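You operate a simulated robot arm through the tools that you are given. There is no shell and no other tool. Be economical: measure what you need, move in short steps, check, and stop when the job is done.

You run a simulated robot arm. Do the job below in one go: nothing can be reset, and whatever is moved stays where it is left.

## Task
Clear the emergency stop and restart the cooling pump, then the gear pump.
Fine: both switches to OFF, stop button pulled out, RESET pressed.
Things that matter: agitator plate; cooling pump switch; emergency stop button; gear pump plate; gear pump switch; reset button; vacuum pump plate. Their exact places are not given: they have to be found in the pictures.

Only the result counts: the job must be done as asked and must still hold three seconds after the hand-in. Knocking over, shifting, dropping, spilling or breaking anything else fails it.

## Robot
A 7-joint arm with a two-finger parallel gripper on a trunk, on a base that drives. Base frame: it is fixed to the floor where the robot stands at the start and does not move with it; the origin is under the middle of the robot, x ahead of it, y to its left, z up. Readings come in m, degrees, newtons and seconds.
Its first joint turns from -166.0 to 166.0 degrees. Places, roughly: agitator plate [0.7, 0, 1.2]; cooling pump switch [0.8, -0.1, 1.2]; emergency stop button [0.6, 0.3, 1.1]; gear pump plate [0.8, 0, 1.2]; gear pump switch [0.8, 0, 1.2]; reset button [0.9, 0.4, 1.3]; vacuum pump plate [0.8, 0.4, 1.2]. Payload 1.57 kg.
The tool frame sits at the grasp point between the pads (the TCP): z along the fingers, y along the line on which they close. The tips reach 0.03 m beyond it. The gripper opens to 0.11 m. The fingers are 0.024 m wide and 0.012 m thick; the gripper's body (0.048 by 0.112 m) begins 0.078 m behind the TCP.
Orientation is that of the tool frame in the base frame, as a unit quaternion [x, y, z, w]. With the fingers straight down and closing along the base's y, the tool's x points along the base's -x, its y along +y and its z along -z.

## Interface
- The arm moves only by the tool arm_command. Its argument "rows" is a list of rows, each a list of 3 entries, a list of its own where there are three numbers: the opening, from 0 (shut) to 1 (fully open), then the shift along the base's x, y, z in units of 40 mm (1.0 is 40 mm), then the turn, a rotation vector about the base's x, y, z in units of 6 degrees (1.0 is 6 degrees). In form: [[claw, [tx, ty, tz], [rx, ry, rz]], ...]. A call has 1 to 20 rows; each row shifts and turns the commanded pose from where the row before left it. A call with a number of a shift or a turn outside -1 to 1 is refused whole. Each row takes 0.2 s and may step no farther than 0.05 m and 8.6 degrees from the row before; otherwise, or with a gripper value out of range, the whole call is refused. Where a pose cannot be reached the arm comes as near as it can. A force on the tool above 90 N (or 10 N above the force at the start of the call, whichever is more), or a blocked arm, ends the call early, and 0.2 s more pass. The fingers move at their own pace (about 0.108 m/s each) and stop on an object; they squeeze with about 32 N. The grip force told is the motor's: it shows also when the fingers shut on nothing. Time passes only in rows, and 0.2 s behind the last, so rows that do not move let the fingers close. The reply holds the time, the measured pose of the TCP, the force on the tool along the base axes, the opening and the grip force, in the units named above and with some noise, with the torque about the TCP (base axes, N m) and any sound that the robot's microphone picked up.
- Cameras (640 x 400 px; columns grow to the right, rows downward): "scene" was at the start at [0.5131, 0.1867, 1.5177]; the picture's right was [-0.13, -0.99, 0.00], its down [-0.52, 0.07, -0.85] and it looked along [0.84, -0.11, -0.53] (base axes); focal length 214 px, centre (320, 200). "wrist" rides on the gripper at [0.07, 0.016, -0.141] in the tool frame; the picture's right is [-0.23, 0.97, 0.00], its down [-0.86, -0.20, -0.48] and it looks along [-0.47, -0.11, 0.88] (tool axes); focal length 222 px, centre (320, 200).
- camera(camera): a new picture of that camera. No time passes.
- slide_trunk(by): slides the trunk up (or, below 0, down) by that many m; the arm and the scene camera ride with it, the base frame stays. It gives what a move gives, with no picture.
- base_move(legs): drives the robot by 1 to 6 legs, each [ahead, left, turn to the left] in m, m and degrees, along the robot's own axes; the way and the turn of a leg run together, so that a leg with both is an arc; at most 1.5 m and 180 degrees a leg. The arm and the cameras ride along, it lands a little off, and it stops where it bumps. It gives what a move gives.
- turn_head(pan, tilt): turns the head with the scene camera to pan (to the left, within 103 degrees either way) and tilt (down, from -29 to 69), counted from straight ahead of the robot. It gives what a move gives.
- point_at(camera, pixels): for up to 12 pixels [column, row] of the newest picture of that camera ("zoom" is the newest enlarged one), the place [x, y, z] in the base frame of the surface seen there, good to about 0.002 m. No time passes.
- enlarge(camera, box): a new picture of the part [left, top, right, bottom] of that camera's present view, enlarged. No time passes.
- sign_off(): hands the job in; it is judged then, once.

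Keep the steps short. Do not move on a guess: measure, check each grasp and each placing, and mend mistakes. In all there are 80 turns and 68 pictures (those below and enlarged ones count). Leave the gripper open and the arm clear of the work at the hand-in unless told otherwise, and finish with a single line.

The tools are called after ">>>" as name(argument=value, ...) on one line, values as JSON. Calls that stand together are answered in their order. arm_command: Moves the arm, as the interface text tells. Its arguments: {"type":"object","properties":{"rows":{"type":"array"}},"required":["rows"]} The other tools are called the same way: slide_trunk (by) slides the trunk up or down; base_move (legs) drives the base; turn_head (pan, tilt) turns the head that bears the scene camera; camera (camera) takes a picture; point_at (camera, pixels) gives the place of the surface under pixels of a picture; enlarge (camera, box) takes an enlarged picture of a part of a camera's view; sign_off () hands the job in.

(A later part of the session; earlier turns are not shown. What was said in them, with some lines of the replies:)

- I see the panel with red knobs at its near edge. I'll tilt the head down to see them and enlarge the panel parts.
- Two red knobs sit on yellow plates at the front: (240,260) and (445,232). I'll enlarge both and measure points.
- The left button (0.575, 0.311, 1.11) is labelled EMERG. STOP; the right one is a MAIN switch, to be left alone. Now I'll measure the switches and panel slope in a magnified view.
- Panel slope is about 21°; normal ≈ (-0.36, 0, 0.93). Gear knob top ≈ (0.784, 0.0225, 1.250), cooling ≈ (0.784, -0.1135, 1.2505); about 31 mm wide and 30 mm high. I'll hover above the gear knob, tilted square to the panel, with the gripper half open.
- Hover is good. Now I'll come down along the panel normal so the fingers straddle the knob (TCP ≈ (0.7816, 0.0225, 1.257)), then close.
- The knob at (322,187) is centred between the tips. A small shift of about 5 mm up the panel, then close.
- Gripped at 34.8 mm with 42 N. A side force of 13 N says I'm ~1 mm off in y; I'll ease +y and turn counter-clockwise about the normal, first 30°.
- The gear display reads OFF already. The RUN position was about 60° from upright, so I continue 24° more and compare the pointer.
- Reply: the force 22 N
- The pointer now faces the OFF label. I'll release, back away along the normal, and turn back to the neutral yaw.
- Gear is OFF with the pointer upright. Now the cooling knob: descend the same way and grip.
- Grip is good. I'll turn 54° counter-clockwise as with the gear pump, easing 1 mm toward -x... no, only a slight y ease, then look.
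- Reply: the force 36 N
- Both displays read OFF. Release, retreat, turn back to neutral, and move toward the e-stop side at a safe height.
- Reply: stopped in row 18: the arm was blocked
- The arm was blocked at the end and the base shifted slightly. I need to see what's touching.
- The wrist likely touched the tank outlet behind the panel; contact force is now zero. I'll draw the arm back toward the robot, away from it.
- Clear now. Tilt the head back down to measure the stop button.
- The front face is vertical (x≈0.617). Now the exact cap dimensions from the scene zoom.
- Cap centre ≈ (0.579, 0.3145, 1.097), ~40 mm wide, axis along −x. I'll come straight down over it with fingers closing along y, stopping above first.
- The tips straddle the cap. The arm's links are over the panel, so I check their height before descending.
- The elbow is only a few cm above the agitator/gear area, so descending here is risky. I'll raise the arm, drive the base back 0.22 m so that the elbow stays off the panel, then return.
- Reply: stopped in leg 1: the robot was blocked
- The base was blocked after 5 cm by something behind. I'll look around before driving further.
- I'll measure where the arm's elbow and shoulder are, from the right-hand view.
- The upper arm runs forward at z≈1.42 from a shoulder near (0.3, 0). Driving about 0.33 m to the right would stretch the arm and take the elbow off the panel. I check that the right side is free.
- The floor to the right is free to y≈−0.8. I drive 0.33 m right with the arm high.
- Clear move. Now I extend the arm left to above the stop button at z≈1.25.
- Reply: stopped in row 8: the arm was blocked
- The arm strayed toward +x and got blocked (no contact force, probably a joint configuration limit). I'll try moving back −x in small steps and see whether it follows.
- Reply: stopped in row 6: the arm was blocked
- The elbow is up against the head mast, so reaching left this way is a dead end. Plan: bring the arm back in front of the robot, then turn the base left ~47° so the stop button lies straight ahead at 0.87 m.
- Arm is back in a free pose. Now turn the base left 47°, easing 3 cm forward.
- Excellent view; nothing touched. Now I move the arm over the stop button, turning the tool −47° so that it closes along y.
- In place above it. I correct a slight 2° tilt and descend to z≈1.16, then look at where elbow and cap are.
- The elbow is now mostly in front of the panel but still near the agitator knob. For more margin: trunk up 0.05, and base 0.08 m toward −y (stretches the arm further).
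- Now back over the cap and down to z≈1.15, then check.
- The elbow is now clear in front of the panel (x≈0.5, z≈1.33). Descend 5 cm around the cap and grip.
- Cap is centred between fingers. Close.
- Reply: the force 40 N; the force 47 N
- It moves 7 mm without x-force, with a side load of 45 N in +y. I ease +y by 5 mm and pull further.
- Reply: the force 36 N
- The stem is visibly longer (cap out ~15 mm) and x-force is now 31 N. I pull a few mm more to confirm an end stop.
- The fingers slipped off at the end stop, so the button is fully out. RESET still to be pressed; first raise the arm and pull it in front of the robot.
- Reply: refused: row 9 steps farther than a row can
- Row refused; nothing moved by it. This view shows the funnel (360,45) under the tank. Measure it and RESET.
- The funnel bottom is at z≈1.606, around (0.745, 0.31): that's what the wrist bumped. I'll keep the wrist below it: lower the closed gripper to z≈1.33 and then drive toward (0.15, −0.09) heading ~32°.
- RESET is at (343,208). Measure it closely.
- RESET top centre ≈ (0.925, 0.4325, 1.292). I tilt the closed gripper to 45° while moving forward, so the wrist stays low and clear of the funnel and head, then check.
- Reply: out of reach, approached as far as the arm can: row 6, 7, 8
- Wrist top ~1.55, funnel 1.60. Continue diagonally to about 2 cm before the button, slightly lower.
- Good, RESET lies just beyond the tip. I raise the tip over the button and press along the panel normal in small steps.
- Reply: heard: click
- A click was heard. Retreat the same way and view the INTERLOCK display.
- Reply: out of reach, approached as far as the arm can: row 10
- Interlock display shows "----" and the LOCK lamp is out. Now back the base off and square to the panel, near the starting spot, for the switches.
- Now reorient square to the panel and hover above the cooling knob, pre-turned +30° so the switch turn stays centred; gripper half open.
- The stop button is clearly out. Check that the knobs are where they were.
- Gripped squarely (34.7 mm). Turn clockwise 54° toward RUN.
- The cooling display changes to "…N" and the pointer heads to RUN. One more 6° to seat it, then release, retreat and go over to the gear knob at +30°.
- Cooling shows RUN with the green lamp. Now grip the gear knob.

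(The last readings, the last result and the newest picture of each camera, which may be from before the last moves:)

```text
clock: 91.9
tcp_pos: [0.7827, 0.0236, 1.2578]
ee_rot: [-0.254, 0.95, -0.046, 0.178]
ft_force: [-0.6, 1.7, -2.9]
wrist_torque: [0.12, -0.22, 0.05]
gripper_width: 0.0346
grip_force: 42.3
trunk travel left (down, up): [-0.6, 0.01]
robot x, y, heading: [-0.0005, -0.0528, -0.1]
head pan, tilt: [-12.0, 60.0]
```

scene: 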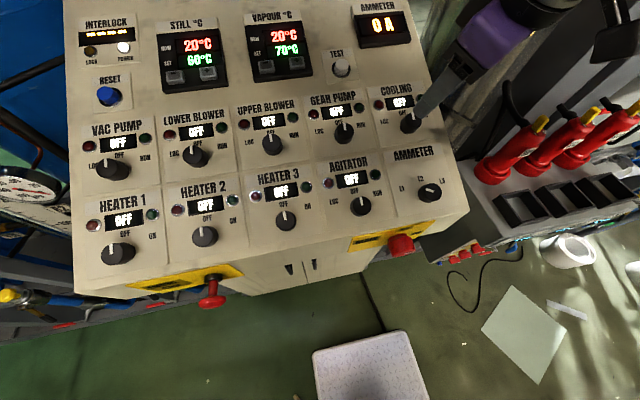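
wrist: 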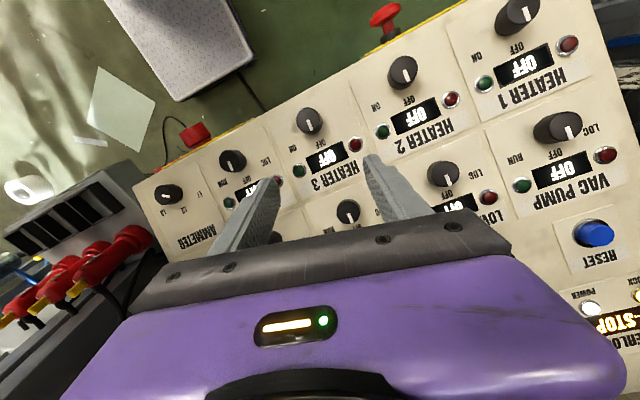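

Gripped well with almost no side load. Turn 60° clockwise, release, retreat straight out.

>>> arm_command(rows=[[0.1, [0, 0, 0], [0.362, 0, -0.932]], [0.1, [0, 0, 0], [0.362, 0, -0.932]], [0.1, [0, 0, 0], [0.362, 0, -0.932]], [0.1, [0, 0, 0], [0.362, 0, -0.932]], [0.1, [0, 0, 0], [0.362, 0, -0.932]], [0.1, [0, 0, 0], [0.362, 0, -0.932]], [0.1, [0, 0, 0], [0.362, 0, -0.932]], [0.1, [0, 0, 0], [0.362, 0, -0.932]], [0.1, [0, 0, 0], [0.362, 0, -0.932]], [0.1, [0, 0, 0], [0.362, 0, -0.932]], [0.1, [0, 0, 0], [0, 0, 0]], [0.5, [0, 0, 0], [0, 0, 0]], [0.5, [0, 0, 0], [0, 0, 0]], [0.5, [-0.36, 0, 0.93], [0, 0, 0]], [0.5, [-0.36, 0, 0.93], [0, 0, 0]], [0.5, [-0.8, 0, 0.3], [0, 0, 0]], [0.5, [-0.8, 0.3, 0.3], [0, 0, 0]], [1, [0, 0.9, 0.3], [0, 0, 0]], [1, [0, 0.9, 0.3], [0, 0, 0]], [1, [0, 0, 0], [0, 0, 0]]])

>>> camera(camera="scene")

```text
clock: 96.1
tcp_pos: [0.6871, 0.1068, 1.3802]
ee_rot: [0.255, 0.949, 0.048, 0.178]
ft_force: [0.2, 0.7, -0.5]
wrist_torque: [0.0, -0.02, 0.01]
gripper_width: 0.11
grip_force: 0.0
trunk travel left (down, up): [-0.6, 0.01]
robot x, y, heading: [-0.0027, -0.0504, -0.2]
head pan, tilt: [-12.0, 60.0]
```

```text
2 pictures are left
```

scene: 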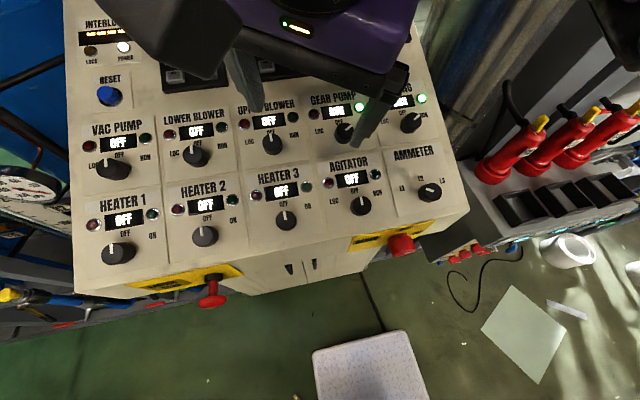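

Both green lamps are lit and everything else still reads OFF. One enlarged look to confirm.

>>> enlarge(camera="scene", box=[270, 70, 450, 182])

```text
3.56 times, centred on (360, 126) of scene
```

zoom: 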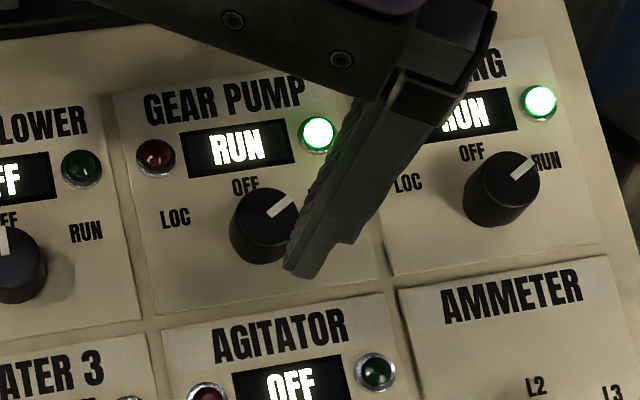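

Both pumps show RUN; the gripper is open and about 12 cm off the panel. I raise it a little more, then hand in.

>>> arm_command(rows=[[1, [-0.6, 0, 0.5], [0, 0, 0]], [1, [0, 0, 0.5], [0, 0, 0]], [1, [0, 0, 0], [0, 0, 0]]])

>>> sign_off()

```text
clock: 96.9
tcp_pos: [0.6644, 0.1067, 1.4215]
ee_rot: [0.256, 0.949, 0.048, 0.179]
ft_force: [-0.1, 0.5, -0.2]
wrist_torque: [0.02, 0.01, -0.02]
gripper_width: 0.1099
grip_force: 0.1
trunk travel left (down, up): [-0.6, 0.01]
robot x, y, heading: [0.0012, -0.0493, 0.1]
head pan, tilt: [-12.0, 60.0]
```

```text
The job is handed in.
```

The emergency stop is pulled out and the interlock is reset; the cooling pump was restarted first and then the gear pump, both now showing RUN, though on the way the arm was blocked once near the tank funnel and the base bumped something behind it, with no displacement seen in the pictures I took.
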